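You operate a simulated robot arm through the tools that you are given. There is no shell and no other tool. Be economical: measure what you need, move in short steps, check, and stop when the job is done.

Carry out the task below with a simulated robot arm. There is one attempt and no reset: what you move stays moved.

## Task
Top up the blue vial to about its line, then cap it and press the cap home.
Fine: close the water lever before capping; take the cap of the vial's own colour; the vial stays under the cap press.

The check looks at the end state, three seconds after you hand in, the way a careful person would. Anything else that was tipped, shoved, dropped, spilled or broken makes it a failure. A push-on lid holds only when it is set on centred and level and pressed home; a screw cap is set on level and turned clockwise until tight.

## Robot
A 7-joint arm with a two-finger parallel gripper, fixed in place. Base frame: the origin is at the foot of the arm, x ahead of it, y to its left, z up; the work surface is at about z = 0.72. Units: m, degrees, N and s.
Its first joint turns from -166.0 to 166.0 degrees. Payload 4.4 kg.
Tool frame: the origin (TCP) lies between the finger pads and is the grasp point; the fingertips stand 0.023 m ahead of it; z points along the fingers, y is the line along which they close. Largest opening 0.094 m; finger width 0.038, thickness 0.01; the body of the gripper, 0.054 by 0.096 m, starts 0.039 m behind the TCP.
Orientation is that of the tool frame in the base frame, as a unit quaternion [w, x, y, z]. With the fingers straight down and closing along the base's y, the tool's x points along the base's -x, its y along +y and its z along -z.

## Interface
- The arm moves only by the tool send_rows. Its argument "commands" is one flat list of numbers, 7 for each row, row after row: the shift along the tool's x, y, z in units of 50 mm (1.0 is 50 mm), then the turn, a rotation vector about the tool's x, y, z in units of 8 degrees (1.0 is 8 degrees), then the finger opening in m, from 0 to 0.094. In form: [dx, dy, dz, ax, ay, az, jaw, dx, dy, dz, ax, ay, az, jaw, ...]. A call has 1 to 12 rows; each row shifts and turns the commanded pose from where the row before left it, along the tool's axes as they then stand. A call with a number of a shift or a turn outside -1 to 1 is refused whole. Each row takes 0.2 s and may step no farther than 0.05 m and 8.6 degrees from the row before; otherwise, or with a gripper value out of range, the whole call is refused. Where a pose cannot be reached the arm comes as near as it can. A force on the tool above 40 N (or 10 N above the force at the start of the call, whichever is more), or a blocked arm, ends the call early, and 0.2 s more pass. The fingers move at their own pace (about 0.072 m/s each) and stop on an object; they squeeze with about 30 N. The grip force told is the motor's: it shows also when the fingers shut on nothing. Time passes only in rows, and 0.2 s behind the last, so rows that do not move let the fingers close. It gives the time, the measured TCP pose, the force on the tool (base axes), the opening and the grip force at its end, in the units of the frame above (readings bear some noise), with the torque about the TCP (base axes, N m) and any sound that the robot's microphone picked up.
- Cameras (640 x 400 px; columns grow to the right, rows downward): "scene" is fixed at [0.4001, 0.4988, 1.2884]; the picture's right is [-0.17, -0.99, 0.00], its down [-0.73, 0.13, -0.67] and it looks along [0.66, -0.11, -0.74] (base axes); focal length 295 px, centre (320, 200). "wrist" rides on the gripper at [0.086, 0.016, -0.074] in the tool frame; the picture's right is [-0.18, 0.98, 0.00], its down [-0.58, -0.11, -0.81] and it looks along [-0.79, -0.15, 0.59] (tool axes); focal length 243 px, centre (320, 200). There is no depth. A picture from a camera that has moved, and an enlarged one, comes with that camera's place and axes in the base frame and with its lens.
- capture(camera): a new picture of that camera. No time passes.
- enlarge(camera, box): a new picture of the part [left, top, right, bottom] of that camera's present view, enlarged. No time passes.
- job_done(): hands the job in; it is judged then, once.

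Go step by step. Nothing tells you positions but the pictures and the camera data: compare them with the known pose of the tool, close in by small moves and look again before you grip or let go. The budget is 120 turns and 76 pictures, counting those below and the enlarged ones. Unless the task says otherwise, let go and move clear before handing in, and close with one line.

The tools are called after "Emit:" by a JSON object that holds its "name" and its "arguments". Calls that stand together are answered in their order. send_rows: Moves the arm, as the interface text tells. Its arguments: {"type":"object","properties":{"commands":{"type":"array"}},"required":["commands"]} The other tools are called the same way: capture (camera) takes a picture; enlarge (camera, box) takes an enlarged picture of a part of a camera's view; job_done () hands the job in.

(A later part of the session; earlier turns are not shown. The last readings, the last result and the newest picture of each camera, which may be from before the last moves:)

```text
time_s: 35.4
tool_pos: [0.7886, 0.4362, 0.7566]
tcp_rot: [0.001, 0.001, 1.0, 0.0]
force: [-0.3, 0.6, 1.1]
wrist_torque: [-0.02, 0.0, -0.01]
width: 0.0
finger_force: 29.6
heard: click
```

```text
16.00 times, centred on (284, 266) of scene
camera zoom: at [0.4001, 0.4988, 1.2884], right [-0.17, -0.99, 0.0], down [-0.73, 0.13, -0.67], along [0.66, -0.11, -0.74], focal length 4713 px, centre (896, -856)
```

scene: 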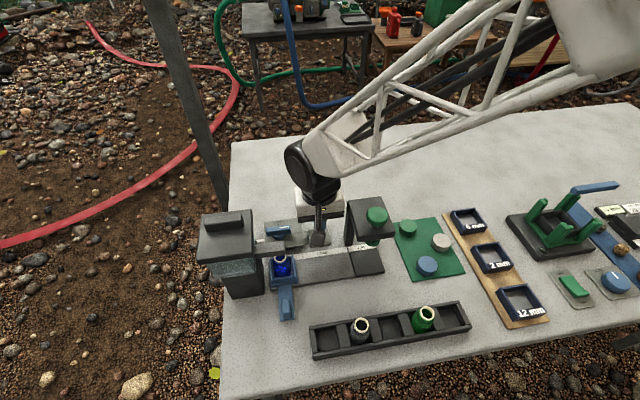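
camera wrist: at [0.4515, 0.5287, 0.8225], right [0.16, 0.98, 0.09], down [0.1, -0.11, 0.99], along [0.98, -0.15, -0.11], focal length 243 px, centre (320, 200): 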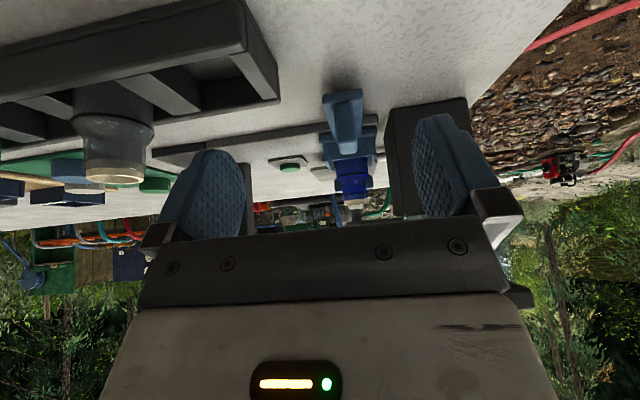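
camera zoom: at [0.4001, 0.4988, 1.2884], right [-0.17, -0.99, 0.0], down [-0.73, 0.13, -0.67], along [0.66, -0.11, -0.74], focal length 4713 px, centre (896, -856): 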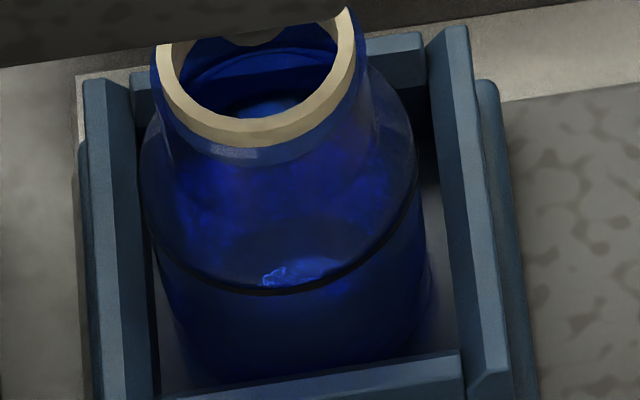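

Emit:
{"name": "send_rows", "arguments": {"commands": [0, 0, -1, 0, 0, 0, 0.0, 0, 0, -1, 0, 0, 0, 0.0, 0, 0, -1, 0, 0, 0, 0.0, 0.9, 0.296, 0, 0, 0, 0, 0.094, 0.9, 0.296, 0, 0, 0, 0, 0.094, 0.9, 0.296, 0, 0, 0, 0, 0.094, 0.9, 0.296, 0, 0, 0, 0, 0.094, 0.9, 0.296, 0, 0, 0, 0, 0.094, 0, 0, 0.72, 0, 0, 0, 0.094, 0, 0, 0.72, 0, 0, 0, 0.094, 0, 0, 0.72, 0, 0, 0, 0.094]}}

Emit:
{"name": "send_rows", "arguments": {"commands": [0, 0, 0, 0, -0.95, 0, 0.094, 0, 0, 0, 0, -0.95, 0, 0.094, 0, 0, 0, 0, -0.95, 0, 0.094, 0, 0, 0, 0, -0.9, 0, 0.094]}}

Emit:
{"name": "enlarge", "arguments": {"camera": "wrist", "box": [344, 155, 370, 182]}}

```text
time_s: 37.8
tool_pos: [0.5622, 0.5121, 0.7988]
tcp_rot: [0.001, 0.0, 1.0, 0.0]
force: [0.2, -0.2, 1.9]
wrist_torque: [-0.04, 0.01, -0.02]
width: 0.0941
finger_force: 0.1
```

```text
time_s: 38.8
tool_pos: [0.5629, 0.5112, 0.7988]
tcp_rot: [0.26, 0.001, 0.966, 0.001]
force: [-0.1, 0.9, -0.5]
wrist_torque: [0.03, 0.04, 0.0]
width: 0.0939
finger_force: 0.0
```

```text
14.81 times, centred on (357, 168) of wrist
camera zoom: at [0.4514, 0.529, 0.8217], right [0.16, 0.98, 0.09], down [0.1, -0.11, 0.99], along [0.98, -0.15, -0.11], focal length 3594 px, centre (-228, 667)
```

zoom: 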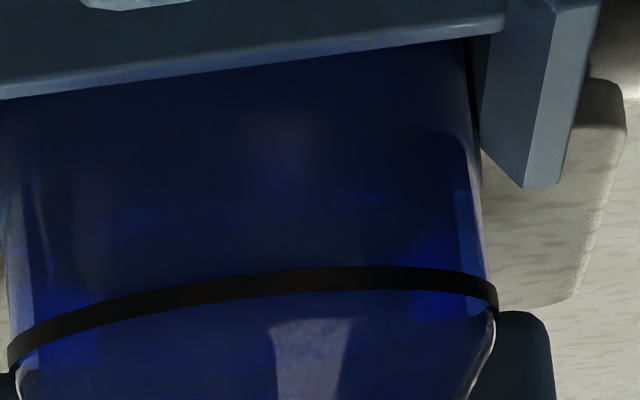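

The surface rose about 4.8 mm and is now about 6.5 mm below the ring (about 3.5 mm/s). I'll press for about 1.75 s more.

Emit:
{"name": "send_rows", "arguments": {"commands": [0, 0, 0, 0, 0.95, 0, 0.094, 0, 0, 0, 0, 0.95, 0, 0.094, 0, 0, 0, 0, 0.95, 0, 0.094, 0, 0, 0, 0, 0.9, 0, 0.0, 0, 0, -0.72, 0, 0, 0, 0.0, 0, 0, -0.72, 0, 0, 0, 0.0, 0, 0, -0.72, 0, 0, 0, 0.0]}}

Emit:
{"name": "send_rows", "arguments": {"commands": [-0.9, -0.296, 0, 0, 0, 0, 0.0, -0.9, -0.296, 0, 0, 0, 0, 0.0, -0.9, -0.296, 0, 0, 0, 0, 0.0, -0.9, -0.296, 0, 0, 0, 0, 0.0, -0.9, -0.296, 0, 0, 0, 0, 0.0, 0, 0, 0.95, 0, 0, 0, 0.0, 0, 0, 0.95, 0, 0, 0, 0.0, 0, 0, 0.95, 0, 0, 0, 0.0]}}

Emit:
{"name": "send_rows", "arguments": {"commands": [0, 0, 0.16, 0, 0, 0, 0.0, 0, 0, 0.12, 0, 0, 0, 0.0, 0, 0, 0, 0, 0, 0, 0, 0, 0, 0, 0, 0, 0, 0, 0, 0, 0, 0, 0, 0, 0, 0, 0, 0, 0, 0, 0, 0, 0, 0, 0, 0, 0, 0, 0, 0, 0, 0, 0, 0, 0, 0, 0, 0, 0, 0, 0, 0, 0, 0, 0, 0, 0, 0, 0, 0, 0, 0, -0.12, 0, 0, 0, 0.0]}}

Emit:
{"name": "enlarge", "arguments": {"camera": "scene", "box": [274, 258, 294, 274]}}

```text
time_s: 40.4
tool_pos: [0.5625, 0.5112, 0.9057]
tcp_rot: [-0.001, 0.0, 1.0, 0.0]
force: [-0.2, -0.1, -1.6]
wrist_torque: [-0.01, -0.04, -0.02]
width: 0.0
finger_force: 30.2
```

```text
time_s: 42.2
tool_pos: [0.7873, 0.4387, 0.7652]
tcp_rot: [0.001, 0.001, 1.0, 0.0]
force: [0.2, 0.3, 0.6]
wrist_torque: [0.0, 0.01, -0.02]
width: 0.0001
finger_force: 29.9
```

```text
time_s: 44.6
tool_pos: [0.7858, 0.4382, 0.7547]
tcp_rot: [-0.001, -0.001, 1.0, -0.001]
force: [-0.5, -0.2, 1.0]
wrist_torque: [-0.02, 0.04, -0.03]
width: 0.0
finger_force: 29.9
heard: click
```

```text
16.00 times, centred on (284, 266) of scene
camera zoom: at [0.4001, 0.4988, 1.2884], right [-0.17, -0.99, 0.0], down [-0.73, 0.13, -0.67], along [0.66, -0.11, -0.74], focal length 4713 px, centre (896, -856)
```

zoom: 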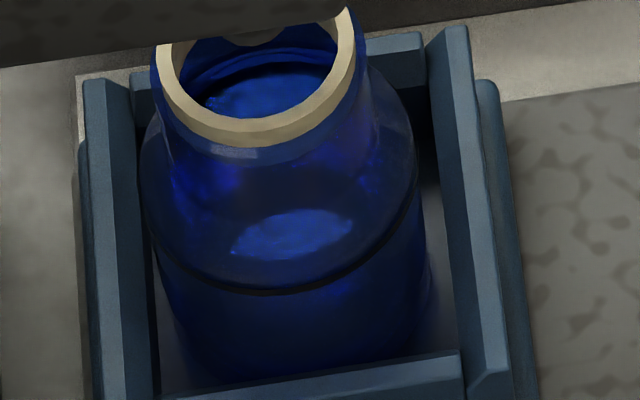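

I'll lift clear now to be safe, then check from the side.

Emit:
{"name": "send_rows", "arguments": {"commands": [0, 0, -1, 0, 0, 0, 0.0, 0, 0, -1, 0, 0, 0, 0.0, 0, 0, -1, 0, 0, 0, 0.0, 0.9, 0.296, 0, 0, 0, 0, 0.094, 0.9, 0.296, 0, 0, 0, 0, 0.094, 0.9, 0.296, 0, 0, 0, 0, 0.094, 0.9, 0.296, 0, 0, 0, 0, 0.094, 0.9, 0.296, 0, 0, 0, 0, 0.094, 0, 0, 0.72, 0, 0, 0, 0.094, 0, 0, 0.72, 0, 0, 0, 0.094, 0, 0, 0.72, 0, 0, 0, 0.094]}}

Emit:
{"name": "send_rows", "arguments": {"commands": [0, 0, 0, 0, -0.95, 0, 0.094, 0, 0, 0, 0, -0.95, 0, 0.094, 0, 0, 0, 0, -0.95, 0, 0.094, 0, 0, 0, 0, -0.9, 0, 0.094]}}

Emit:
{"name": "enlarge", "arguments": {"camera": "wrist", "box": [344, 158, 370, 185]}}

```text
time_s: 47.0
tool_pos: [0.5637, 0.5102, 0.7983]
tcp_rot: [0.001, 0.0, 1.0, 0.0]
force: [0.5, 0.0, -0.4]
wrist_torque: [0.0, 0.01, 0.0]
width: 0.094
finger_force: 0.1
```

```text
time_s: 48.0
tool_pos: [0.564, 0.51, 0.7989]
tcp_rot: [0.26, 0.0, 0.966, 0.001]
force: [-0.4, 1.0, 0.2]
wrist_torque: [-0.02, -0.01, 0.04]
width: 0.0942
finger_force: 0.0
```

```text
14.81 times, centred on (357, 172) of wrist
camera zoom: at [0.4517, 0.5287, 0.8214], right [0.16, 0.98, 0.09], down [0.1, -0.11, 0.99], along [0.98, -0.15, -0.11], focal length 3594 px, centre (-228, 622)
```

zoom: 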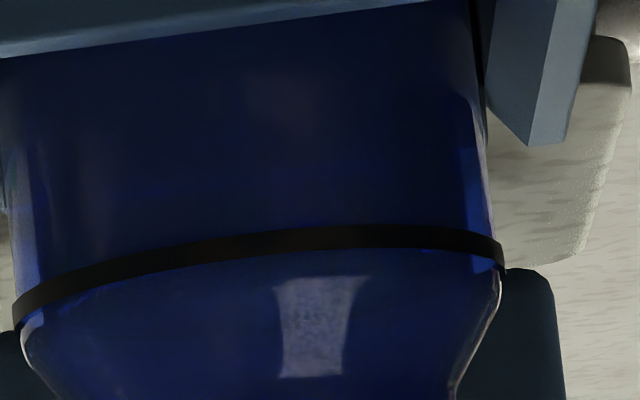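

The water is now at the ring. Next I'll close the lever: rise, move above it and yaw 90° so the fingers straddle the bar with the camera away from the spout.

Emit:
{"name": "send_rows", "arguments": {"commands": [0, 0, 0, 0, 0.95, 0, 0.094, 0, 0, 0, 0, 0.95, 0, 0.094, 0, 0, 0, 0, 0.95, 0, 0.094, 0, 0, 0, 0, 0.9, 0, 0.05, 0, 0, -0.9, 0, 0, 0, 0.05, 0, 0, -0.9, 0, 0, 0, 0.05, 0, 0, -0.9, 0, 0, 0, 0.05]}}

Emit:
{"name": "send_rows", "arguments": {"commands": [-0.9, -0.28, 0, 0, 0, -0.94, 0.05, -0.9, -0.28, 0, 0, 0, 0, 0.05, -0.9, -0.28, 0, 0, 0, 0, 0.05]}}

```text
time_s: 49.6
tool_pos: [0.5639, 0.5104, 0.9353]
tcp_rot: [-0.001, 0.0, 1.0, -0.001]
force: [0.3, -0.7, -0.3]
wrist_torque: [0.04, -0.01, 0.03]
width: 0.0499
finger_force: 0.1
```

```text
time_s: 50.4
tool_pos: [0.7016, 0.4815, 0.9334]
tcp_rot: [0.001, -0.065, 0.998, 0.0]
force: [-1.0, 0.7, 0.4]
wrist_torque: [0.04, 0.0, 0.03]
width: 0.0499
finger_force: 0.1
```

Emit:
{"name": "send_rows", "arguments": {"commands": [0, 0, 0, 0, 0, -0.9375, 0.05, 0, 0, 0, 0, 0, -0.9375, 0.05, 0, 0, 0, 0, 0, -0.9375, 0.05, 0, 0, 0, 0, 0, -0.9375, 0.05, 0, 0, 0, 0, 0, -0.9375, 0.05, 0, 0, 0, 0, 0, -0.9375, 0.05, 0, 0, 0, 0, 0, -0.9375, 0.05, 0, 0, 0, 0, 0, -0.9375, 0.05, 0, 0, 0, 0, 0, -0.9375, 0.05, 0, 0, 0, 0, 0, -0.9375, 0.05, 0, 0, 0, 0, 0, -0.9375, 0.05]}}

```text
time_s: 52.8
tool_pos: [0.7007, 0.4815, 0.9344]
tcp_rot: [0.0, 0.708, -0.706, 0.0]
force: [-0.4, 0.4, -0.1]
wrist_torque: [-0.04, -0.01, -0.03]
width: 0.0499
finger_force: 0.1
```

Emit:
{"name": "send_rows", "arguments": {"commands": [-0.3, -0.64, 0, 0, 0, 0, 0.05, -0.3, -0.64, 0, 0, 0, 0, 0.05, -0.33, -0.62, 0, 0, 0, 0, 0.05, 0, 0, 0.8, 0, 0, 0, 0.05]}}

Emit:
{"name": "capture", "arguments": {"camera": "wrist"}}

Emit:
{"name": "capture", "arguments": {"camera": "scene"}}

```text
time_s: 53.8
tool_pos: [0.7967, 0.5262, 0.8959]
tcp_rot: [0.0, -0.707, 0.708, -0.001]
force: [1.3, -0.1, 1.0]
wrist_torque: [-0.02, -0.05, -0.02]
width: 0.0502
finger_force: 0.0
```

```text
31 pictures are left
camera wrist: at [0.7804, 0.4409, 0.9716], right [-0.98, 0.18, 0.0], down [0.11, 0.58, 0.81], along [0.15, 0.79, -0.59], focal length 243 px, centre (320, 200)
```

wrist: 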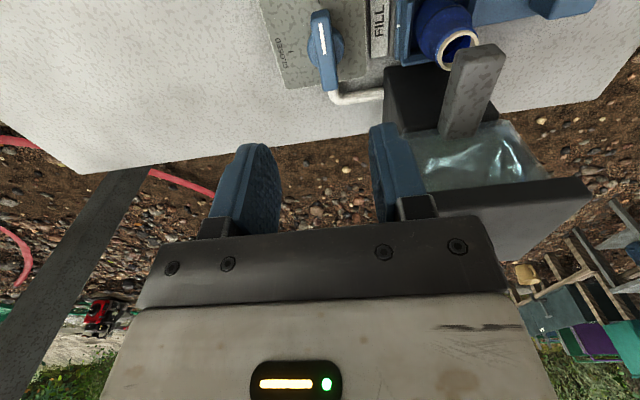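

```text
30 pictures are left
```

scene: 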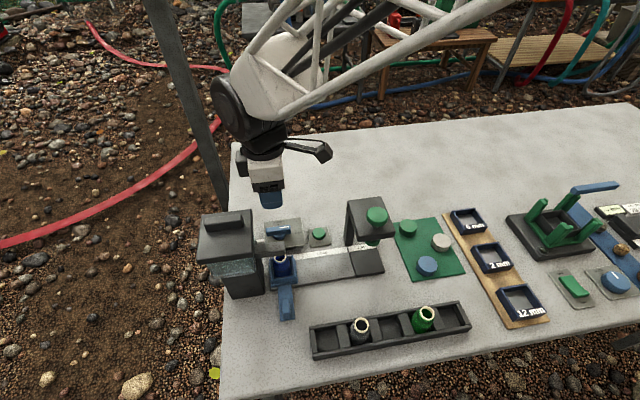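

Emit:
{"name": "send_rows", "arguments": {"commands": [-0.04, 0.08, 0.6, 0, 0, 0, 0.05, 0, 0, 0.8, 0, 0, 0, 0.05, 0, 0, 0.7, 0, 0, 0, 0.05]}}

Emit:
{"name": "capture", "arguments": {"camera": "wrist"}}

Emit:
{"name": "enlarge", "arguments": {"camera": "scene", "box": [240, 200, 340, 260]}}

```text
time_s: 54.6
tool_pos: [0.7928, 0.5304, 0.7908]
tcp_rot: [-0.001, 0.707, -0.707, 0.0]
force: [-0.2, -0.3, 1.2]
wrist_torque: [-0.03, 0.04, 0.02]
width: 0.0499
finger_force: 0.0
```

```text
29 pictures are left
camera wrist: at [0.7774, 0.4452, 0.8665], right [-0.98, 0.18, 0.0], down [0.11, 0.58, 0.81], along [0.15, 0.79, -0.59], focal length 243 px, centre (320, 200)
```

wrist: 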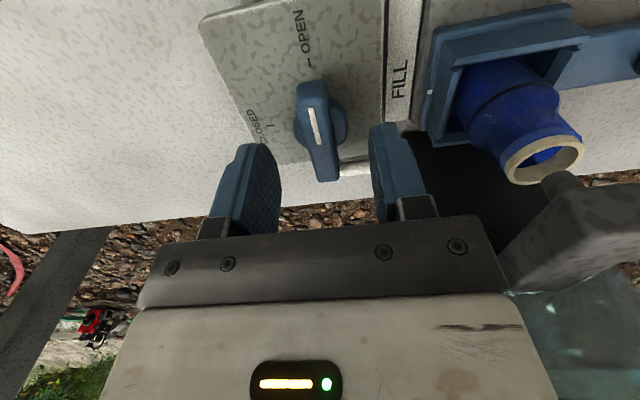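

```text
6.40 times, centred on (290, 230) of scene
camera zoom: at [0.4001, 0.4988, 1.2884], right [-0.17, -0.99, 0.0], down [-0.73, 0.13, -0.67], along [0.66, -0.11, -0.74], focal length 1885 px, centre (512, 8)
```

zoom: 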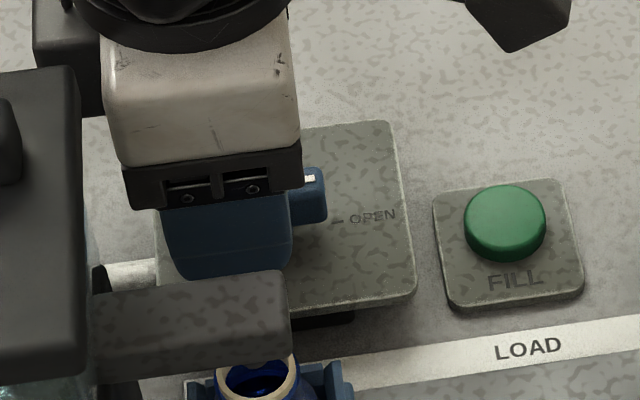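

Emit:
{"name": "send_rows", "arguments": {"commands": [0, 0.03, 0.16, 0, 0, 0, 0.05, 0, 0, 0.14, 0, 0, 0, 0.05, 0, 0, 0, 0, 0, 0, 0.0, 0, 0, 0, 0, 0, 0, 0.0, 0, 0, 0, 0, 0, 0, 0.0]}}

Emit:
{"name": "capture", "arguments": {"camera": "wrist"}}

```text
time_s: 56.0
tool_pos: [0.7917, 0.5296, 0.7745]
tcp_rot: [0.0, -0.707, 0.707, -0.002]
force: [7.5, 2.1, -5.4]
wrist_torque: [-0.15, 0.01, 0.06]
width: 0.0295
finger_force: 45.2
stopped in row 5: the force on the tool passed its limit at 41 N (the readings are from after the stop); the commanded pose is now the measured one
```

```text
27 pictures are left
camera wrist: at [0.7759, 0.4445, 0.8503], right [-0.98, 0.18, 0.0], down [0.11, 0.58, 0.81], along [0.15, 0.79, -0.59], focal length 243 px, centre (320, 200)
```

wrist: 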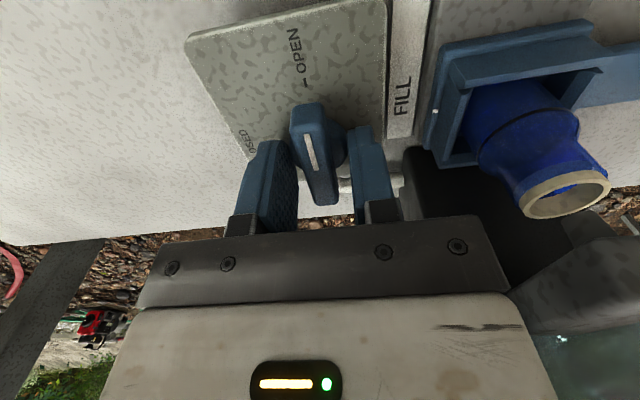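

The tips closed on the round boss below the bar. I'll open, rise a little and grip the bar itself.

Emit:
{"name": "send_rows", "arguments": {"commands": [0, 0, 0, 0, 0, 0, 0.05, 0, 0, 0, 0, 0, 0, 0.05, 0, 0, -0.2, 0, 0, 0, 0.05, 0, 0, 0, 0, 0, 0, 0.0, 0, 0, 0, 0, 0, 0, 0.0, 0, 0, 0, 0, 0, 0, 0.0]}}

Emit:
{"name": "capture", "arguments": {"camera": "wrist"}}

```text
time_s: 57.4
tool_pos: [0.7919, 0.5287, 0.7858]
tcp_rot: [0.0, 0.707, -0.707, 0.0]
force: [-1.5, -2.6, 1.3]
wrist_torque: [0.15, 0.14, -0.01]
width: 0.014
finger_force: 45.7
```

```text
26 pictures are left
camera wrist: at [0.7759, 0.4439, 0.8603], right [-0.98, 0.18, 0.0], down [0.11, 0.58, 0.81], along [0.15, 0.79, -0.59], focal length 243 px, centre (320, 200)
```

wrist: 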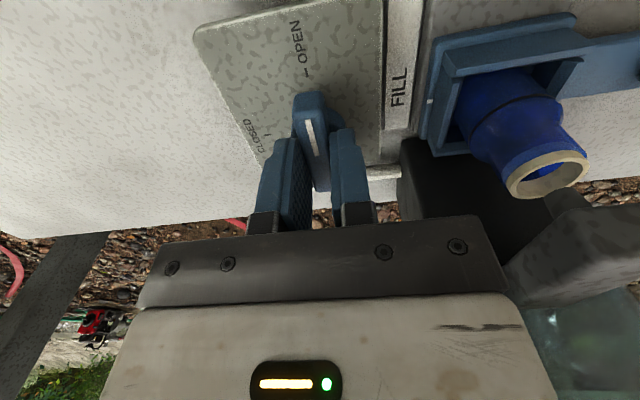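

The bar is gripped (14 mm). I'll turn it counter-clockwise towards CLOSED.

Emit:
{"name": "send_rows", "arguments": {"commands": [0, 0, 0, 0, 0, -0.9, 0.0, 0, 0, 0, 0, 0, -0.9, 0.0, 0, 0, 0, 0, 0, -0.9, 0.0, 0, 0, 0, 0, 0, -0.9, 0.0]}}

```text
time_s: 58.4
tool_pos: [0.7897, 0.5285, 0.7848]
tcp_rot: [0.001, 0.853, -0.521, -0.001]
force: [-9.0, -4.6, 5.4]
wrist_torque: [0.29, 0.3, -0.02]
width: 0.0137
finger_force: 45.0
stopped in row 4: the force on the tool passed its limit at 44 N (the readings are from after the stop); the commanded pose is now the measured one
```

Emit:
{"name": "send_rows", "arguments": {"commands": [0, 0, 0, 0, 0, -0.7, 0.0, 0, 0, 0, 0, 0, -0.7, 0.0, 0, 0, 0, 0, 0, -0.7, 0.0, 0, 0, 0, 0, 0, -0.7, 0.0]}}

Emit:
{"name": "enlarge", "arguments": {"camera": "scene", "box": [240, 200, 340, 260]}}

```text
time_s: 59.1
tool_pos: [0.7892, 0.5274, 0.7856]
tcp_rot: [0.001, 0.91, -0.415, -0.001]
force: [-9.0, -5.6, 5.2]
wrist_torque: [0.31, 0.29, -0.02]
width: 0.0138
finger_force: 44.3
stopped in row 3: the force on the tool passed its limit at 43 N (the readings are from after the stop); the commanded pose is now the measured one
```

```text
6.40 times, centred on (290, 230) of scene
camera zoom: at [0.4001, 0.4988, 1.2884], right [-0.17, -0.99, 0.0], down [-0.73, 0.13, -0.67], along [0.66, -0.11, -0.74], focal length 1885 px, centre (512, 8)
```

zoom: 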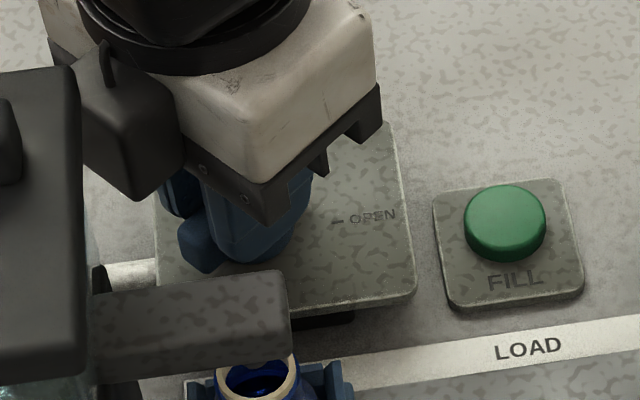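

Emit:
{"name": "capture", "arguments": {"camera": "scene"}}

Emit:
{"name": "capture", "arguments": {"camera": "wrist"}}

```text
24 pictures are left
```

scene: 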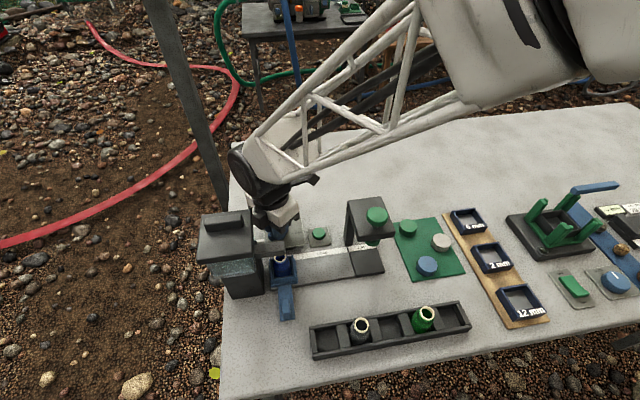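

```text
23 pictures are left
camera wrist: at [0.8345, 0.4538, 0.8604], right [-0.86, -0.5, 0.0], down [-0.3, 0.51, 0.81], along [-0.41, 0.69, -0.59], focal length 243 px, centre (320, 200)
```

wrist: 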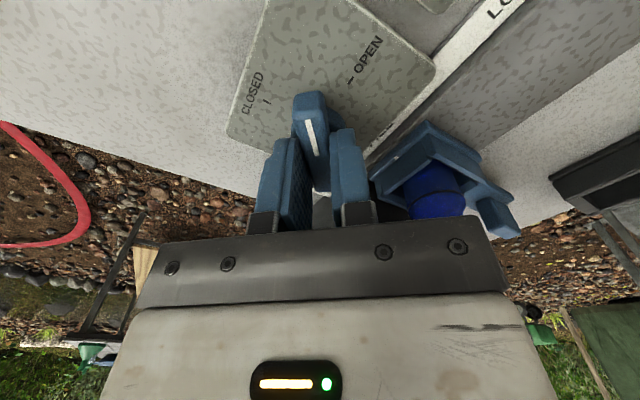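

The lever is about 41° round, but a box on the gripper's far side is nearing the tank. I'll release, rise, yaw back, and push the lever's mark end the rest of the way towards +y with closed fingers.

Emit:
{"name": "send_rows", "arguments": {"commands": [0, 0, 0, 0, 0, 0, 0.05, 0, 0, 0, 0, 0, 0, 0.05, 0, 0, -0.5, 0, 0, 0, 0.05, 0, 0, -0.6, 0, 0, 0, 0.05, 0, 0, 0, 0, 0, 0.98, 0.0, 0, 0, 0, 0, 0, 0.98, 0.0, 0, 0, 0, 0, 0, 0.98, 0.0, 0, 0, 0, 0, 0, 0.98, 0.0, 0, 0, 0, 0, 0, 0.98, 0.0, 0, 0, 0, 0, 0, 0.24, 0.0]}}

Emit:
{"name": "capture", "arguments": {"camera": "wrist"}}

```text
time_s: 61.3
tool_pos: [0.7901, 0.5275, 0.8397]
tcp_rot: [-0.002, -0.705, 0.709, 0.0]
force: [0.5, 0.3, 0.5]
wrist_torque: [0.0, 0.05, 0.01]
width: 0.0
finger_force: 29.9
```

```text
22 pictures are left
camera wrist: at [0.7737, 0.4436, 0.915], right [-0.98, 0.19, 0.0], down [0.11, 0.58, 0.8], along [0.15, 0.79, -0.59], focal length 243 px, centre (320, 200)
```

wrist: 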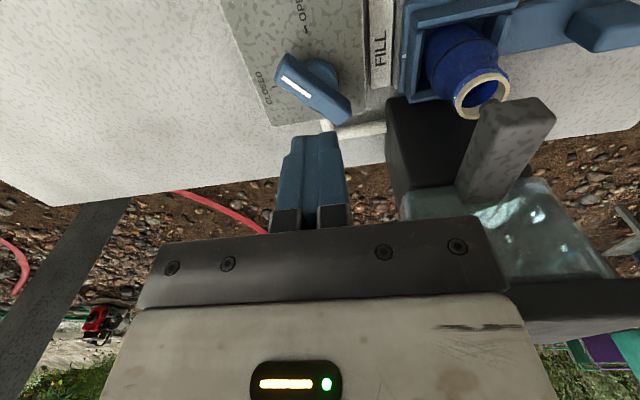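

Emit:
{"name": "send_rows", "arguments": {"commands": [0.6, -0.24, 0, 0, 0, 0, 0.0, 0.6, -0.24, 0, 0, 0, 0, 0.0, 0, 0, 0.6, 0, 0, 0, 0.0, 0, 0, 0.53, 0, 0, 0, 0.0, -0.2, 0, 0, 0, 0, 0, 0.0]}}

Emit:
{"name": "capture", "arguments": {"camera": "wrist"}}

```text
time_s: 62.5
tool_pos: [0.8129, 0.4775, 0.7811]
tcp_rot: [-0.001, -0.706, 0.708, 0.001]
force: [-0.1, -0.3, 0.8]
wrist_torque: [-0.02, -0.02, 0.0]
width: 0.0
finger_force: 29.8
```

```text
21 pictures are left
camera wrist: at [0.7974, 0.3934, 0.8574], right [-0.98, 0.19, 0.0], down [0.11, 0.58, 0.8], along [0.15, 0.79, -0.59], focal length 243 px, centre (320, 200)
```

wrist: 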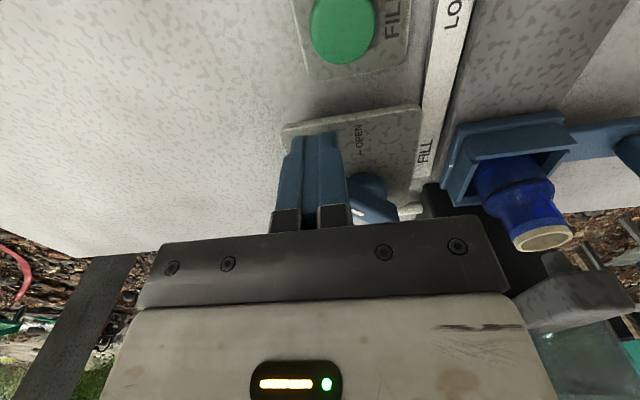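

Emit:
{"name": "send_rows", "arguments": {"commands": [-0.08, 0, 0, 0, 0, 0, 0.0, -0.08, 0, 0, 0, 0, 0, 0.0, -0.08, 0, 0, 0, 0, 0, 0.0, -0.08, 0, 0, 0, 0, 0, 0.0, -0.08, 0, 0, 0, 0, 0, 0.0, -0.06, 0, 0, 0, 0, 0, 0.0, -0.04, 0, 0, 0, 0, 0, 0.0]}}

Emit:
{"name": "enlarge", "arguments": {"camera": "scene", "box": [240, 200, 340, 260]}}

```text
time_s: 63.2
tool_pos: [0.8148, 0.4826, 0.7818]
tcp_rot: [-0.002, -0.706, 0.709, 0.0]
force: [6.6, -12.2, -0.6]
wrist_torque: [-0.17, -0.11, -0.05]
width: 0.0001
finger_force: 30.0
stopped in row 3: the force on the tool passed its limit at 48 N (the readings are from after the stop); the commanded pose is now the measured one
```

```text
6.40 times, centred on (290, 230) of scene
camera zoom: at [0.4001, 0.4988, 1.2884], right [-0.17, -0.99, 0.0], down [-0.73, 0.13, -0.67], along [0.66, -0.11, -0.74], focal length 1885 px, centre (512, 8)
```

zoom: 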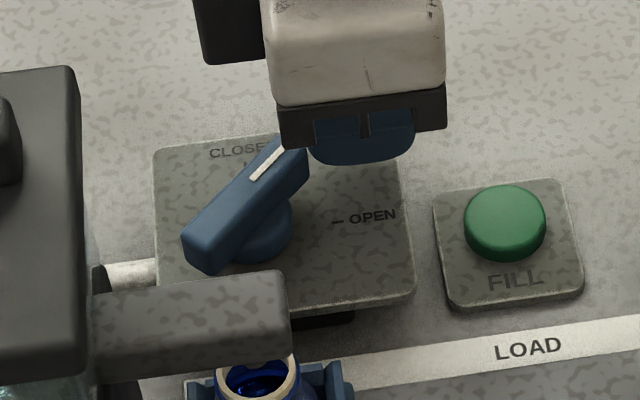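

The finger met the lever's end rather than its side. I'll back off, shift -x, and push diagonally against the side.

Emit:
{"name": "send_rows", "arguments": {"commands": [0.2, 0, 0, 0, 0, 0, 0.0, 0, 0.38, 0, 0, 0, 0, 0.0, -0.14, 0, 0, 0, 0, 0, 0.0, -0.05, -0.03, 0, 0, 0, 0, 0.0, -0.05, -0.03, 0, 0, 0, 0, 0.0, -0.05, -0.03, 0, 0, 0, 0, 0.0, -0.05, -0.03, 0, 0, 0, 0, 0.0, -0.05, -0.03, 0, 0, 0, 0, 0.0]}}

Emit:
{"name": "enlarge", "arguments": {"camera": "scene", "box": [240, 200, 340, 260]}}

```text
time_s: 63.7
tool_pos: [0.8114, 0.4743, 0.7836]
tcp_rot: [0.001, -0.707, 0.707, -0.001]
force: [3.3, 1.2, 0.1]
wrist_torque: [-0.13, 0.17, 0.22]
width: 0.0
finger_force: 29.6
stopped in row 2: the force on the tool passed its limit at 83 N (the readings are from after the stop); the commanded pose is now the measured one
```

```text
6.40 times, centred on (290, 230) of scene
camera zoom: at [0.4001, 0.4988, 1.2884], right [-0.17, -0.99, 0.0], down [-0.73, 0.13, -0.67], along [0.66, -0.11, -0.74], focal length 1885 px, centre (512, 8)
```

zoom: 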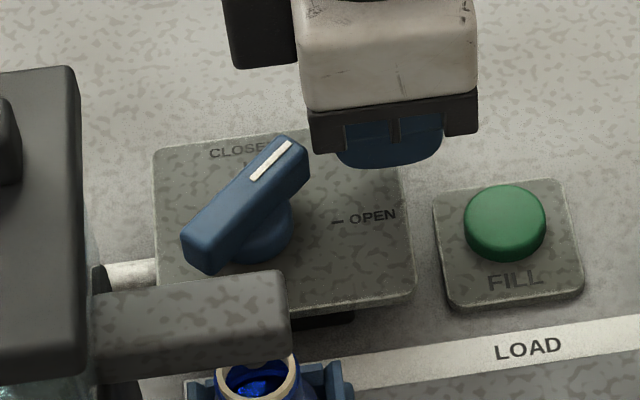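

An impact occurred, likely the camera housing against the press frame. I'll check the whole scene before going on.

Emit:
{"name": "capture", "arguments": {"camera": "scene"}}

Emit:
{"name": "capture", "arguments": {"camera": "wrist"}}

```text
18 pictures are left
```

scene: 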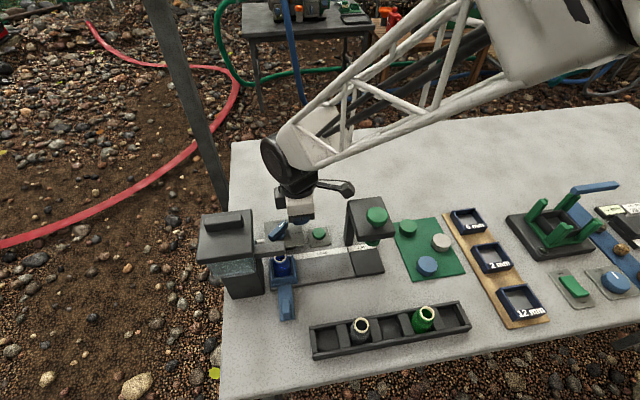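

```text
17 pictures are left
camera wrist: at [0.795, 0.3895, 0.8591], right [-0.98, 0.19, 0.0], down [0.11, 0.58, 0.81], along [0.15, 0.79, -0.59], focal length 243 px, centre (320, 200)
```

wrist: 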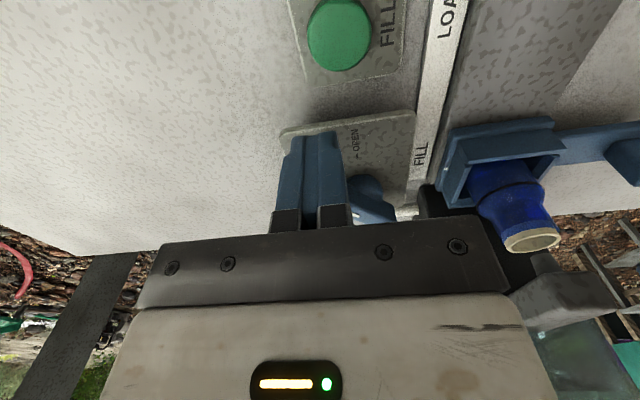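

Nothing has shifted. I'll rise, yaw 40° so the finger's flat lies along the bar and the camera is clear of the press, set down beside the bar, and push it in +x.

Emit:
{"name": "send_rows", "arguments": {"commands": [0, 0, -0.6, 0, 0, 0, 0.0, 0, 0, -0.4, 0, 0, 0, 0.0, 0, 0, 0, 0, 0, -1, 0.0, 0, 0, 0, 0, 0, -1, 0.0, 0, 0, 0, 0, 0, -1, 0.0, 0, 0, 0, 0, 0, -1, 0.0, 0, 0, 0, 0, 0, -1, 0.0, -0.726, 0.158, 0, 0, 0, 0, 0.0]}}

Emit:
{"name": "enlarge", "arguments": {"camera": "scene", "box": [240, 200, 340, 260]}}

```text
time_s: 65.5
tool_pos: [0.7817, 0.497, 0.8328]
tcp_rot: [-0.001, 0.906, -0.423, 0.003]
force: [0.5, 0.0, 0.1]
wrist_torque: [-0.02, 0.0, 0.0]
width: 0.0
finger_force: 30.1
```

```text
6.40 times, centred on (290, 230) of scene
camera zoom: at [0.4001, 0.4988, 1.2884], right [-0.17, -0.99, 0.0], down [-0.73, 0.13, -0.67], along [0.66, -0.11, -0.74], focal length 1885 px, centre (512, 8)
```

zoom: 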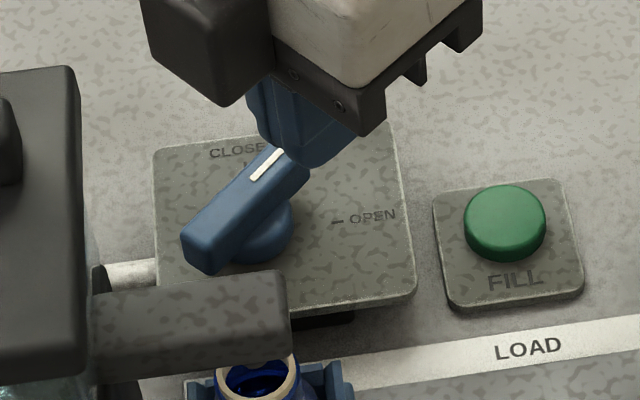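

Emit:
{"name": "send_rows", "arguments": {"commands": [0, 0.1, 0.4, 0, 0, 0, 0.0, 0, 0, 0.3, 0, 0, 0, 0.0, 0, 0, 0.15, 0, 0, 0, 0.0, 0, 0, 0.13, 0, 0, 0, 0.0]}}

```text
time_s: 66.5
tool_pos: [0.7776, 0.4934, 0.7845]
tcp_rot: [-0.001, 0.906, -0.423, 0.002]
force: [-0.5, 0.6, -0.8]
wrist_torque: [0.01, -0.03, 0.01]
width: 0.0001
finger_force: 30.1
```

Emit:
{"name": "send_rows", "arguments": {"commands": [0, -0.06, 0, 0, 0, 0, 0.0, 0, -0.06, 0, 0, 0, 0, 0.0, 0.02, -0.05, 0, 0, 0, 0, 0.0, 0.03, -0.046, 0, 0, 0, 0, 0.0, 0.039, -0.046, 0, 0, 0, 0, 0.0, 0.039, -0.046, 0, 0, 0, 0, 0.0, 0.039, -0.046, 0, 0, 0, 0, 0.0, 0.039, -0.046, 0, 0, 0, 0, 0.0]}}

Emit:
{"name": "enlarge", "arguments": {"camera": "scene", "box": [240, 200, 340, 260]}}

```text
time_s: 68.3
tool_pos: [0.7986, 0.4998, 0.7832]
tcp_rot: [0.001, 0.906, -0.423, 0.002]
force: [-9.2, -10.1, 4.2]
wrist_torque: [0.0, 0.1, 0.23]
width: 0.0
finger_force: 29.5
```

```text
6.40 times, centred on (290, 230) of scene
camera zoom: at [0.4001, 0.4988, 1.2884], right [-0.17, -0.99, 0.0], down [-0.73, 0.13, -0.67], along [0.66, -0.11, -0.74], focal length 1885 px, centre (512, 8)
```

zoom: 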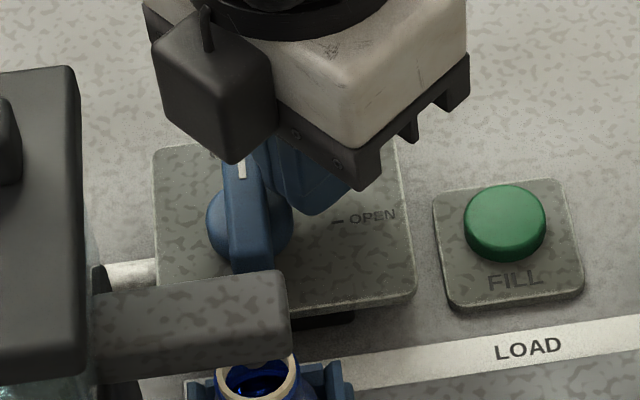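

The lever is almost at CLOSED. A little more.

Emit:
{"name": "send_rows", "arguments": {"commands": [0.0, -0.06, 0, 0, 0, 0, 0.0, 0.0, -0.06, 0, 0, 0, 0, 0.0]}}

Emit:
{"name": "enlarge", "arguments": {"camera": "scene", "box": [240, 200, 340, 260]}}

```text
time_s: 68.7
tool_pos: [0.8007, 0.4988, 0.7834]
tcp_rot: [0.002, 0.906, -0.423, 0.001]
force: [-10.2, -11.0, 9.0]
wrist_torque: [0.04, 0.25, 0.26]
width: 0.0
finger_force: 30.0
stopped in row 1: the force on the tool passed its limit at 50 N (the readings are from after the stop); the commanded pose is now the measured one
```

```text
6.40 times, centred on (290, 230) of scene
camera zoom: at [0.4001, 0.4988, 1.2884], right [-0.17, -0.99, 0.0], down [-0.73, 0.13, -0.67], along [0.66, -0.11, -0.74], focal length 1885 px, centre (512, 8)
```

zoom: 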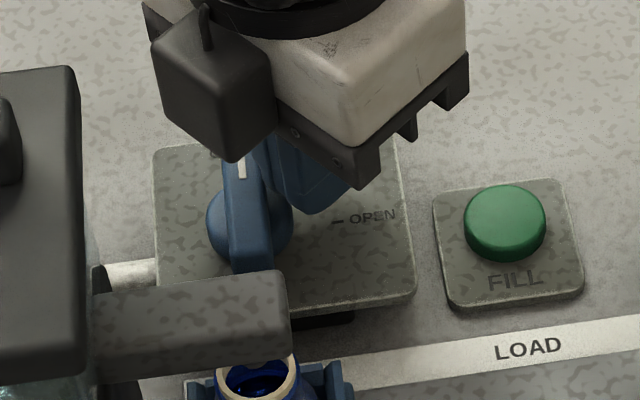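

The lever is against its CLOSED stop. I'll retreat, rise and yaw back to the normal orientation.

Emit:
{"name": "send_rows", "arguments": {"commands": [0, 0.2, 0, 0, 0, 0, 0.0, 0, 0, -1, 0, 0, 0, 0.0, 0, 0, -1, 0, 0, 0, 0.0, 0, 0, -1, 0, 0, 0, 0.0, 0, 0, 0, 0, 0, 1, 0.0, 0, 0, 0, 0, 0, 1, 0.0, 0, 0, 0, 0, 0, 1, 0.0, 0, 0, 0, 0, 0, 1, 0.0, 0, 0, 0, 0, 0, 1, 0.0, 0, 0, 0, 0, 0, 1, 0.0, 0, 0, 0, 0, 0, 1, 0.0, 0, 0, 0, 0, 0, 1, 0.0]}}

Emit:
{"name": "send_rows", "arguments": {"commands": [0, 0, 0, 0, 0, 1, 0.05, 0, 0, 0, 0, 0, 1, 0.05, 0, 0, 0, 0, 0, 1, 0.05, 0, 0, 0, 0, 0, 1, 0.05, 0, 0, 0, 0, 0, 1, 0.05, 0, 0, 0, 0, 0, 1, 0.05, 0, 0, 0, 0, 0, 1, 0.05, 0, 0, 0, 0, 0, 1, 0.05, 0, 0, 0, 0, 0, 0.125, 0.05]}}

```text
time_s: 71.3
tool_pos: [0.7931, 0.4935, 0.9337]
tcp_rot: [-0.001, -0.543, 0.84, -0.002]
force: [0.0, -0.1, 0.7]
wrist_torque: [0.0, -0.01, 0.0]
width: 0.0
finger_force: 29.9
```

```text
time_s: 73.3
tool_pos: [0.7928, 0.4935, 0.9324]
tcp_rot: [0.0, -0.007, 1.0, -0.002]
force: [-0.6, -0.7, 0.5]
wrist_torque: [-0.03, -0.04, -0.02]
width: 0.0501
finger_force: 0.0
```

Emit:
{"name": "send_rows", "arguments": {"commands": [0.895, 0.135, 0, 0, 0, 0.1, 0.05, 0.895, 0.135, 0, 0, 0, 0, 0.05, 0.895, 0.135, 0, 0, 0, 0, 0.05, 0.895, 0.135, 0, 0, 0, 0, 0.05, 0, 0, 0.8, 0, 0, 0, 0.05, 0, 0, 0.8, 0, 0, 0, 0.05, 0, 0, 0.8, 0, 0, 0, 0.05, 0, 0, 0.4, 0, 0, 0, 0.05]}}

Emit:
{"name": "capture", "arguments": {"camera": "wrist"}}

```text
time_s: 75.1
tool_pos: [0.6132, 0.5174, 0.7924]
tcp_rot: [0.001, -0.001, 1.0, -0.002]
force: [0.2, -0.1, 0.3]
wrist_torque: [-0.01, 0.04, 0.0]
width: 0.0501
finger_force: 0.2
```

```text
13 pictures are left
camera wrist: at [0.5263, 0.5362, 0.8679], right [0.18, 0.98, 0.0], down [0.58, -0.11, 0.81], along [0.79, -0.15, -0.59], focal length 243 px, centre (320, 200)
```

wrist: 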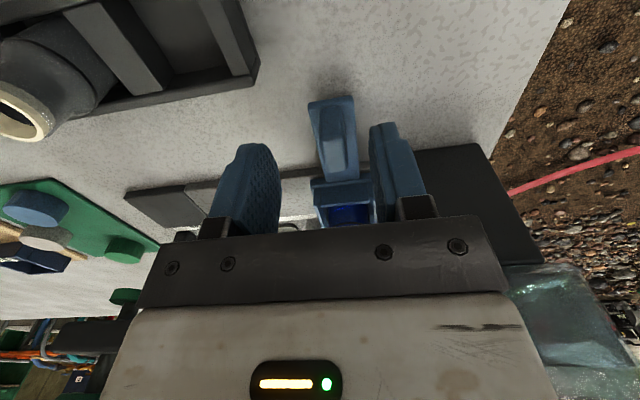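

I'll straddle the knob loosely and slide the carriage back to LOAD to place the cap there.

Emit:
{"name": "send_rows", "arguments": {"commands": [0, 0.1, 0.2, 0, 0, 0, 0.05, 0, 0, 0.22, 0, 0, 0, 0.018, 0, 0, 0, 0, 0, 0, 0.018, 0, -0.08, 0, 0, 0, 0, 0.018, 0, -0.15, 0, 0, 0, 0, 0.018, 0, -0.2, 0, 0, 0, 0, 0.018, 0, -0.2, 0, 0, 0, 0, 0.018, 0, -0.2, 0, 0, 0, 0, 0.018, 0, -0.2, 0, 0, 0, 0, 0.018, 0, -0.2, 0, 0, 0, 0, 0.018, 0, -0.2, 0, 0, 0, 0, 0.018, 0, -0.2, 0, 0, 0, 0, 0.018]}}

```text
time_s: 77.7
tool_pos: [0.6127, 0.4424, 0.773]
tcp_rot: [-0.001, -0.001, 1.0, -0.003]
force: [0.5, -0.1, -0.1]
wrist_torque: [0.01, 0.01, 0.02]
width: 0.0181
finger_force: 0.0
```

Emit:
{"name": "send_rows", "arguments": {"commands": [0, -0.14, 0, 0, 0, 0, 0.018, 0, 0, 0, 0, 0, 0, 0.05, 0, 0, -0.6, 0, 0, 0, 0.05, 0.1, 0, -1, 0, 0, 0, 0.07, 0, 0, -1, 0, 0, 0, 0.07, 0, -1, 0, 0, 0, 0, 0.07, 0, -1, 0, 0, 0, 0, 0.07, 0, -1, 0, 0, 0, 0, 0.07, 0, -1, 0, 0, 0, 0, 0.07, -0.9, 0, 0.2, 0, 0, 0, 0.07]}}

Emit:
{"name": "capture", "arguments": {"camera": "wrist"}}

Emit:
{"name": "capture", "arguments": {"camera": "scene"}}

```text
refused: row 4 steps farther than a row can; nothing moved
```

```text
12 pictures are left
camera wrist: at [0.527, 0.4599, 0.848], right [0.18, 0.98, 0.0], down [0.58, -0.1, 0.81], along [0.79, -0.15, -0.59], focal length 243 px, centre (320, 200)
```

wrist: 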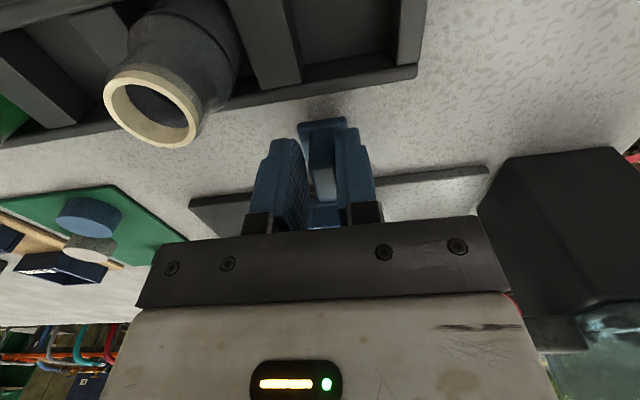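

```text
11 pictures are left
```

scene: 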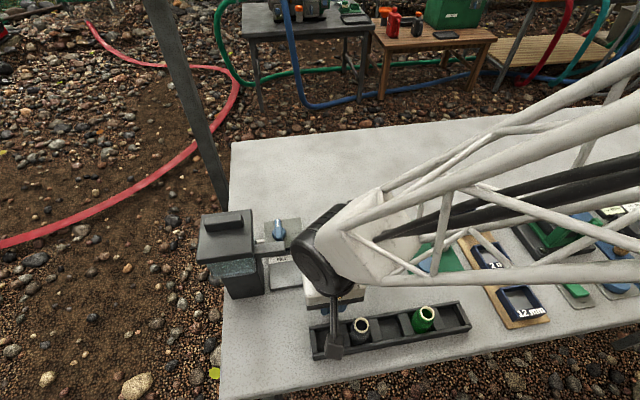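

That call was refused for a step limit; the lever does show CLOSED. I'll resend with legal steps.

Emit:
{"name": "send_rows", "arguments": {"commands": [0, -0.14, 0, 0, 0, 0, 0.018, 0, 0, 0, 0, 0, 0, 0.05, 0, 0, -0.6, 0, 0, 0, 0.05, 0, 0, -0.95, 0, 0, 0, 0.07, 0, 0, -0.95, 0, 0, 0, 0.07, 0, -0.95, 0, 0, 0, 0, 0.07, 0, -0.95, 0, 0, 0, 0, 0.07, 0, -0.95, 0, 0, 0, 0, 0.07, 0, -0.95, 0, 0, 0, 0, 0.07, 0, -0.3, 0, 0, 0, 0, 0.07, -0.95, 0, 0.2, 0, 0, 0, 0.07]}}

```text
time_s: 80.1
tool_pos: [0.6607, 0.2334, 0.889]
tcp_rot: [0.001, -0.001, 1.0, -0.002]
force: [0.3, 0.4, 0.4]
wrist_torque: [-0.01, 0.02, -0.01]
width: 0.0701
finger_force: 0.0
```

Emit:
{"name": "capture", "arguments": {"camera": "wrist"}}

```text
10 pictures are left
camera wrist: at [0.5748, 0.2503, 0.9637], right [0.18, 0.98, 0.0], down [0.58, -0.1, 0.81], along [0.79, -0.15, -0.59], focal length 243 px, centre (320, 200)
```

wrist: 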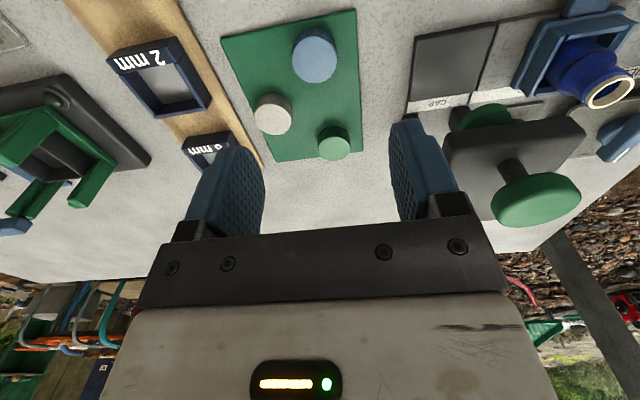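

The blue cap is at about (0.661, 0.229). I'll descend around it with a modest opening, staying clear of the press head.

Emit:
{"name": "send_rows", "arguments": {"commands": [0, -0.09, 0.7, 0, 0, 0, 0.056, 0, 0, 0.7, 0, 0, 0, 0.056, 0, 0, 0.7, 0, 0, 0, 0.056, 0, 0, 0.4, 0, 0, 0, 0.056, 0, 0, 0.18, 0, 0, 0, 0.056]}}

Emit:
{"name": "capture", "arguments": {"camera": "wrist"}}

```text
time_s: 81.3
tool_pos: [0.663, 0.2257, 0.7541]
tcp_rot: [0.001, -0.001, 1.0, -0.003]
force: [0.1, 0.9, 0.5]
wrist_torque: [0.0, -0.03, -0.03]
width: 0.0561
finger_force: 0.1
```

```text
9 pictures are left
camera wrist: at [0.5757, 0.2446, 0.829], right [0.18, 0.98, 0.0], down [0.58, -0.1, 0.81], along [0.79, -0.15, -0.59], focal length 243 px, centre (320, 200)
```

wrist: 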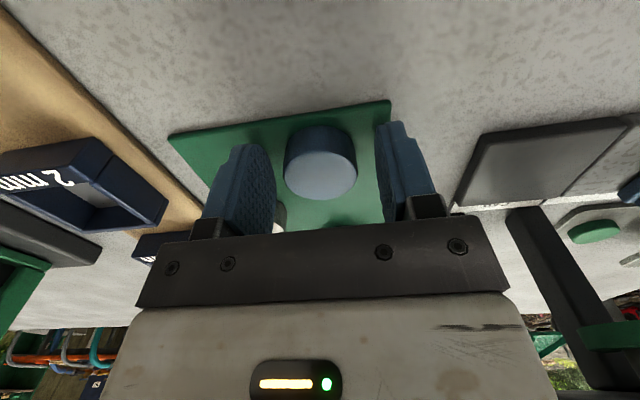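

Emit:
{"name": "send_rows", "arguments": {"commands": [0, 0, 0, 0, 0, 0, 0.0, 0, 0, 0, 0, 0, 0, 0.0, 0, 0, 0, 0, 0, 0, 0.0, 0, 0, -0.3, 0, 0, 0, 0.0, 0, 0, -0.9, 0, 0, 0, 0.0, 0, 0, -0.9, 0, 0, 0, 0.0, 0, 0, -0.9, 0, 0, 0, 0.0]}}

Emit:
{"name": "enlarge", "arguments": {"camera": "wrist", "box": [240, 100, 400, 240]}}

```text
time_s: 82.9
tool_pos: [0.6574, 0.2259, 0.9041]
tcp_rot: [0.0, -0.001, 1.0, -0.002]
force: [0.0, -0.1, -1.5]
wrist_torque: [-0.01, -0.04, -0.01]
width: 0.0384
finger_force: 29.9
```

```text
2.86 times, centred on (320, 170) of wrist
camera zoom: at [0.5718, 0.2431, 0.9791], right [0.18, 0.98, 0.0], down [0.58, -0.1, 0.81], along [0.79, -0.15, -0.59], focal length 693 px, centre (320, 286)
```

zoom: 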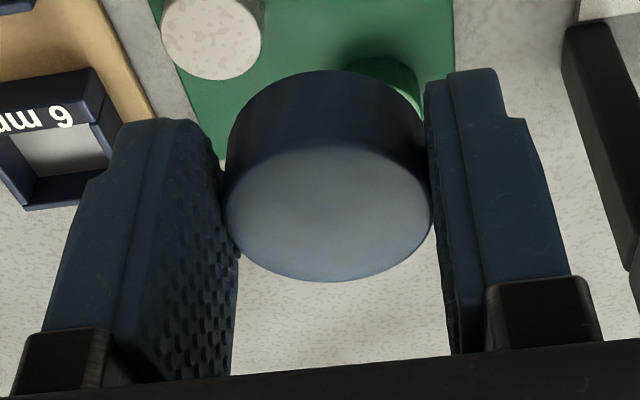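

The cap is held level, but at y≈0.437 the gripper would come too near the press head while placing. I'll set the cap back down, move the carriage about 25 mm towards FILL for room, then re-pick it.

Emit:
{"name": "send_rows", "arguments": {"commands": [0, 0, 0.9, 0, 0, 0, 0.0, 0, 0, 0.9, 0, 0, 0, 0.0, 0, 0, 0.9, 0, 0, 0, 0.0, 0, 0, 0.2, 0, 0, 0, 0.0, 0, 0, 0.09, 0, 0, 0, 0.0, 0, 0, 0, 0, 0, 0, 0.056, 0, 0, 0, 0, 0, 0, 0.056]}}

```text
time_s: 84.5
tool_pos: [0.6588, 0.2249, 0.7559]
tcp_rot: [0.0, -0.001, 1.0, -0.002]
force: [-0.2, -0.4, -0.4]
wrist_torque: [0.01, 0.03, 0.0]
width: 0.0561
finger_force: 0.0
```

Emit:
{"name": "send_rows", "arguments": {"commands": [0, 0, -1, 0, 0, 0, 0.056, 0, 0, -1, 0, 0, 0, 0.056, 0, 0, -1, 0, 0, 0, 0.045, 0.92, 0, 0, 0, 0, 0, 0.045, 0, 0.85, 0, 0, 0, 0, 0.045, 0, 0.85, 0, 0, 0, 0, 0.045, 0, 0.85, 0, 0, 0, 0, 0.045, 0, 0.85, 0, 0, 0, 0, 0.045, 0, 0.86, 0, 0, 0, 0, 0.045, 0, 0, 0.9, 0, 0, 0, 0.045, 0, 0, 0.9, 0, 0, 0, 0.045, 0, 0, 0.86, 0, 0, 0, 0.045]}}

```text
time_s: 87.1
tool_pos: [0.6143, 0.4387, 0.7728]
tcp_rot: [0.001, -0.001, 1.0, -0.003]
force: [0.4, 0.8, 0.9]
wrist_torque: [-0.01, 0.01, 0.02]
width: 0.0452
finger_force: 0.0
```

Emit:
{"name": "send_rows", "arguments": {"commands": [0, 0, 0, 0, 0, 0, 0.018, 0, 0, 0, 0, 0, 0, 0.018, 0, 0.1, 0, 0, 0, 0, 0.018, 0, 0.15, 0, 0, 0, 0, 0.018, 0, 0.15, 0, 0, 0, 0, 0.018, 0, 0.12, 0, 0, 0, 0, 0.018, 0, 0, 0, 0, 0, 0, 0.018]}}

```text
time_s: 88.7
tool_pos: [0.6127, 0.4638, 0.7715]
tcp_rot: [0.0, -0.001, 1.0, -0.002]
force: [-0.9, -1.0, -0.5]
wrist_torque: [0.0, -0.01, 0.01]
width: 0.0181
finger_force: 0.2
```

Emit:
{"name": "send_rows", "arguments": {"commands": [0, 0, 0, 0, 0, 0, 0.05, 0, 0, 0, 0, 0, 0, 0.05, 0, 0, -0.9, 0, 0, 0, 0.05, 0, 0, -0.9, 0, 0, 0, 0.056, 0, 0, -0.9, 0, 0, 0, 0.056, 0, -0.955, 0, 0, 0, 0, 0.056, 0, -0.955, 0, 0, 0, 0, 0.056, 0, -0.955, 0, 0, 0, 0, 0.056, 0, -0.955, 0, 0, 0, 0, 0.056, 0, -0.955, 0, 0, 0, 0, 0.056, -0.95, 0, 0, 0, 0, 0, 0.056]}}

```text
time_s: 91.1
tool_pos: [0.6633, 0.2253, 0.9084]
tcp_rot: [0.0, -0.001, 1.0, -0.002]
force: [0.3, 0.8, 0.4]
wrist_torque: [0.02, 0.01, -0.06]
width: 0.0559
finger_force: 0.0
```

Emit:
{"name": "send_rows", "arguments": {"commands": [-0.04, 0, 0.9, 0, 0, 0, 0.056, 0, 0, 0.9, 0, 0, 0, 0.056, 0, 0, 0.9, 0, 0, 0, 0.056, 0, 0, 0.36, 0, 0, 0, 0.056, 0, 0, 0, 0, 0, 0, 0.0, 0, 0, 0, 0, 0, 0, 0.0, 0, 0, 0, 0, 0, 0, 0.0, 0, 0, -0.3, 0, 0, 0, 0.0, 0, 0, -0.9, 0, 0, 0, 0.0, 0, 0, -0.9, 0, 0, 0, 0.0, 0, 0, -0.9, 0, 0, 0, 0.0]}}

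Emit:
{"name": "enlarge", "arguments": {"camera": "wrist", "box": [240, 100, 400, 240]}}

```text
time_s: 93.5
tool_pos: [0.6636, 0.2251, 0.9063]
tcp_rot: [0.0, -0.001, 1.0, -0.003]
force: [-0.8, -0.4, -0.8]
wrist_torque: [-0.01, -0.01, 0.01]
width: 0.0383
finger_force: 30.1
```

```text
2.86 times, centred on (320, 170) of wrist
camera zoom: at [0.5776, 0.2438, 0.981], right [0.18, 0.98, 0.0], down [0.58, -0.1, 0.81], along [0.79, -0.15, -0.59], focal length 693 px, centre (320, 286)
```

zoom: 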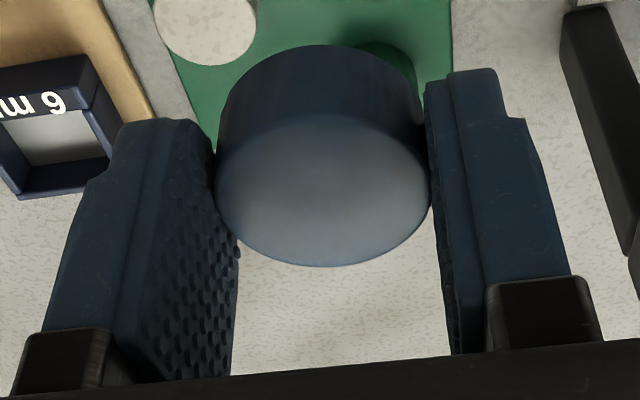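

The cap is gripped centred (offset about +2 mm in x, 0 in y). Now around the press to a hover above the vial.

Emit:
{"name": "send_rows", "arguments": {"commands": [0.54, 0, 0, 0, 0, 0, 0.0, 0.54, 0, 0, 0, 0, 0, 0.0, 0, 0.948, 0, 0, 0, 0, 0.0, 0, 0.948, 0, 0, 0, 0, 0.0, 0, 0.948, 0, 0, 0, 0, 0.0, 0, 0.948, 0, 0, 0, 0, 0.0, 0, 0.948, 0, 0, 0, 0, 0.0, -0.93, 0, 0, 0, 0, 0, 0.0, -0.93, 0, 0, 0, 0, 0, 0.0]}}

Emit:
{"name": "enlarge", "arguments": {"camera": "wrist", "box": [240, 40, 400, 180]}}

```text
time_s: 95.5
tool_pos: [0.7032, 0.4642, 0.9036]
tcp_rot: [0.001, -0.001, 1.0, -0.001]
force: [0.9, 0.0, -0.1]
wrist_torque: [0.03, 0.0, 0.0]
width: 0.0386
finger_force: 29.6
```

```text
2.86 times, centred on (320, 110) of wrist
camera zoom: at [0.6169, 0.4819, 0.9779], right [0.18, 0.98, 0.0], down [0.58, -0.1, 0.81], along [0.79, -0.15, -0.59], focal length 693 px, centre (320, 457)
```

zoom: 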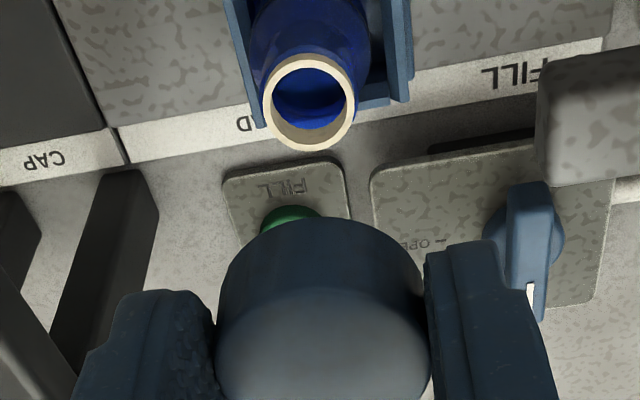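

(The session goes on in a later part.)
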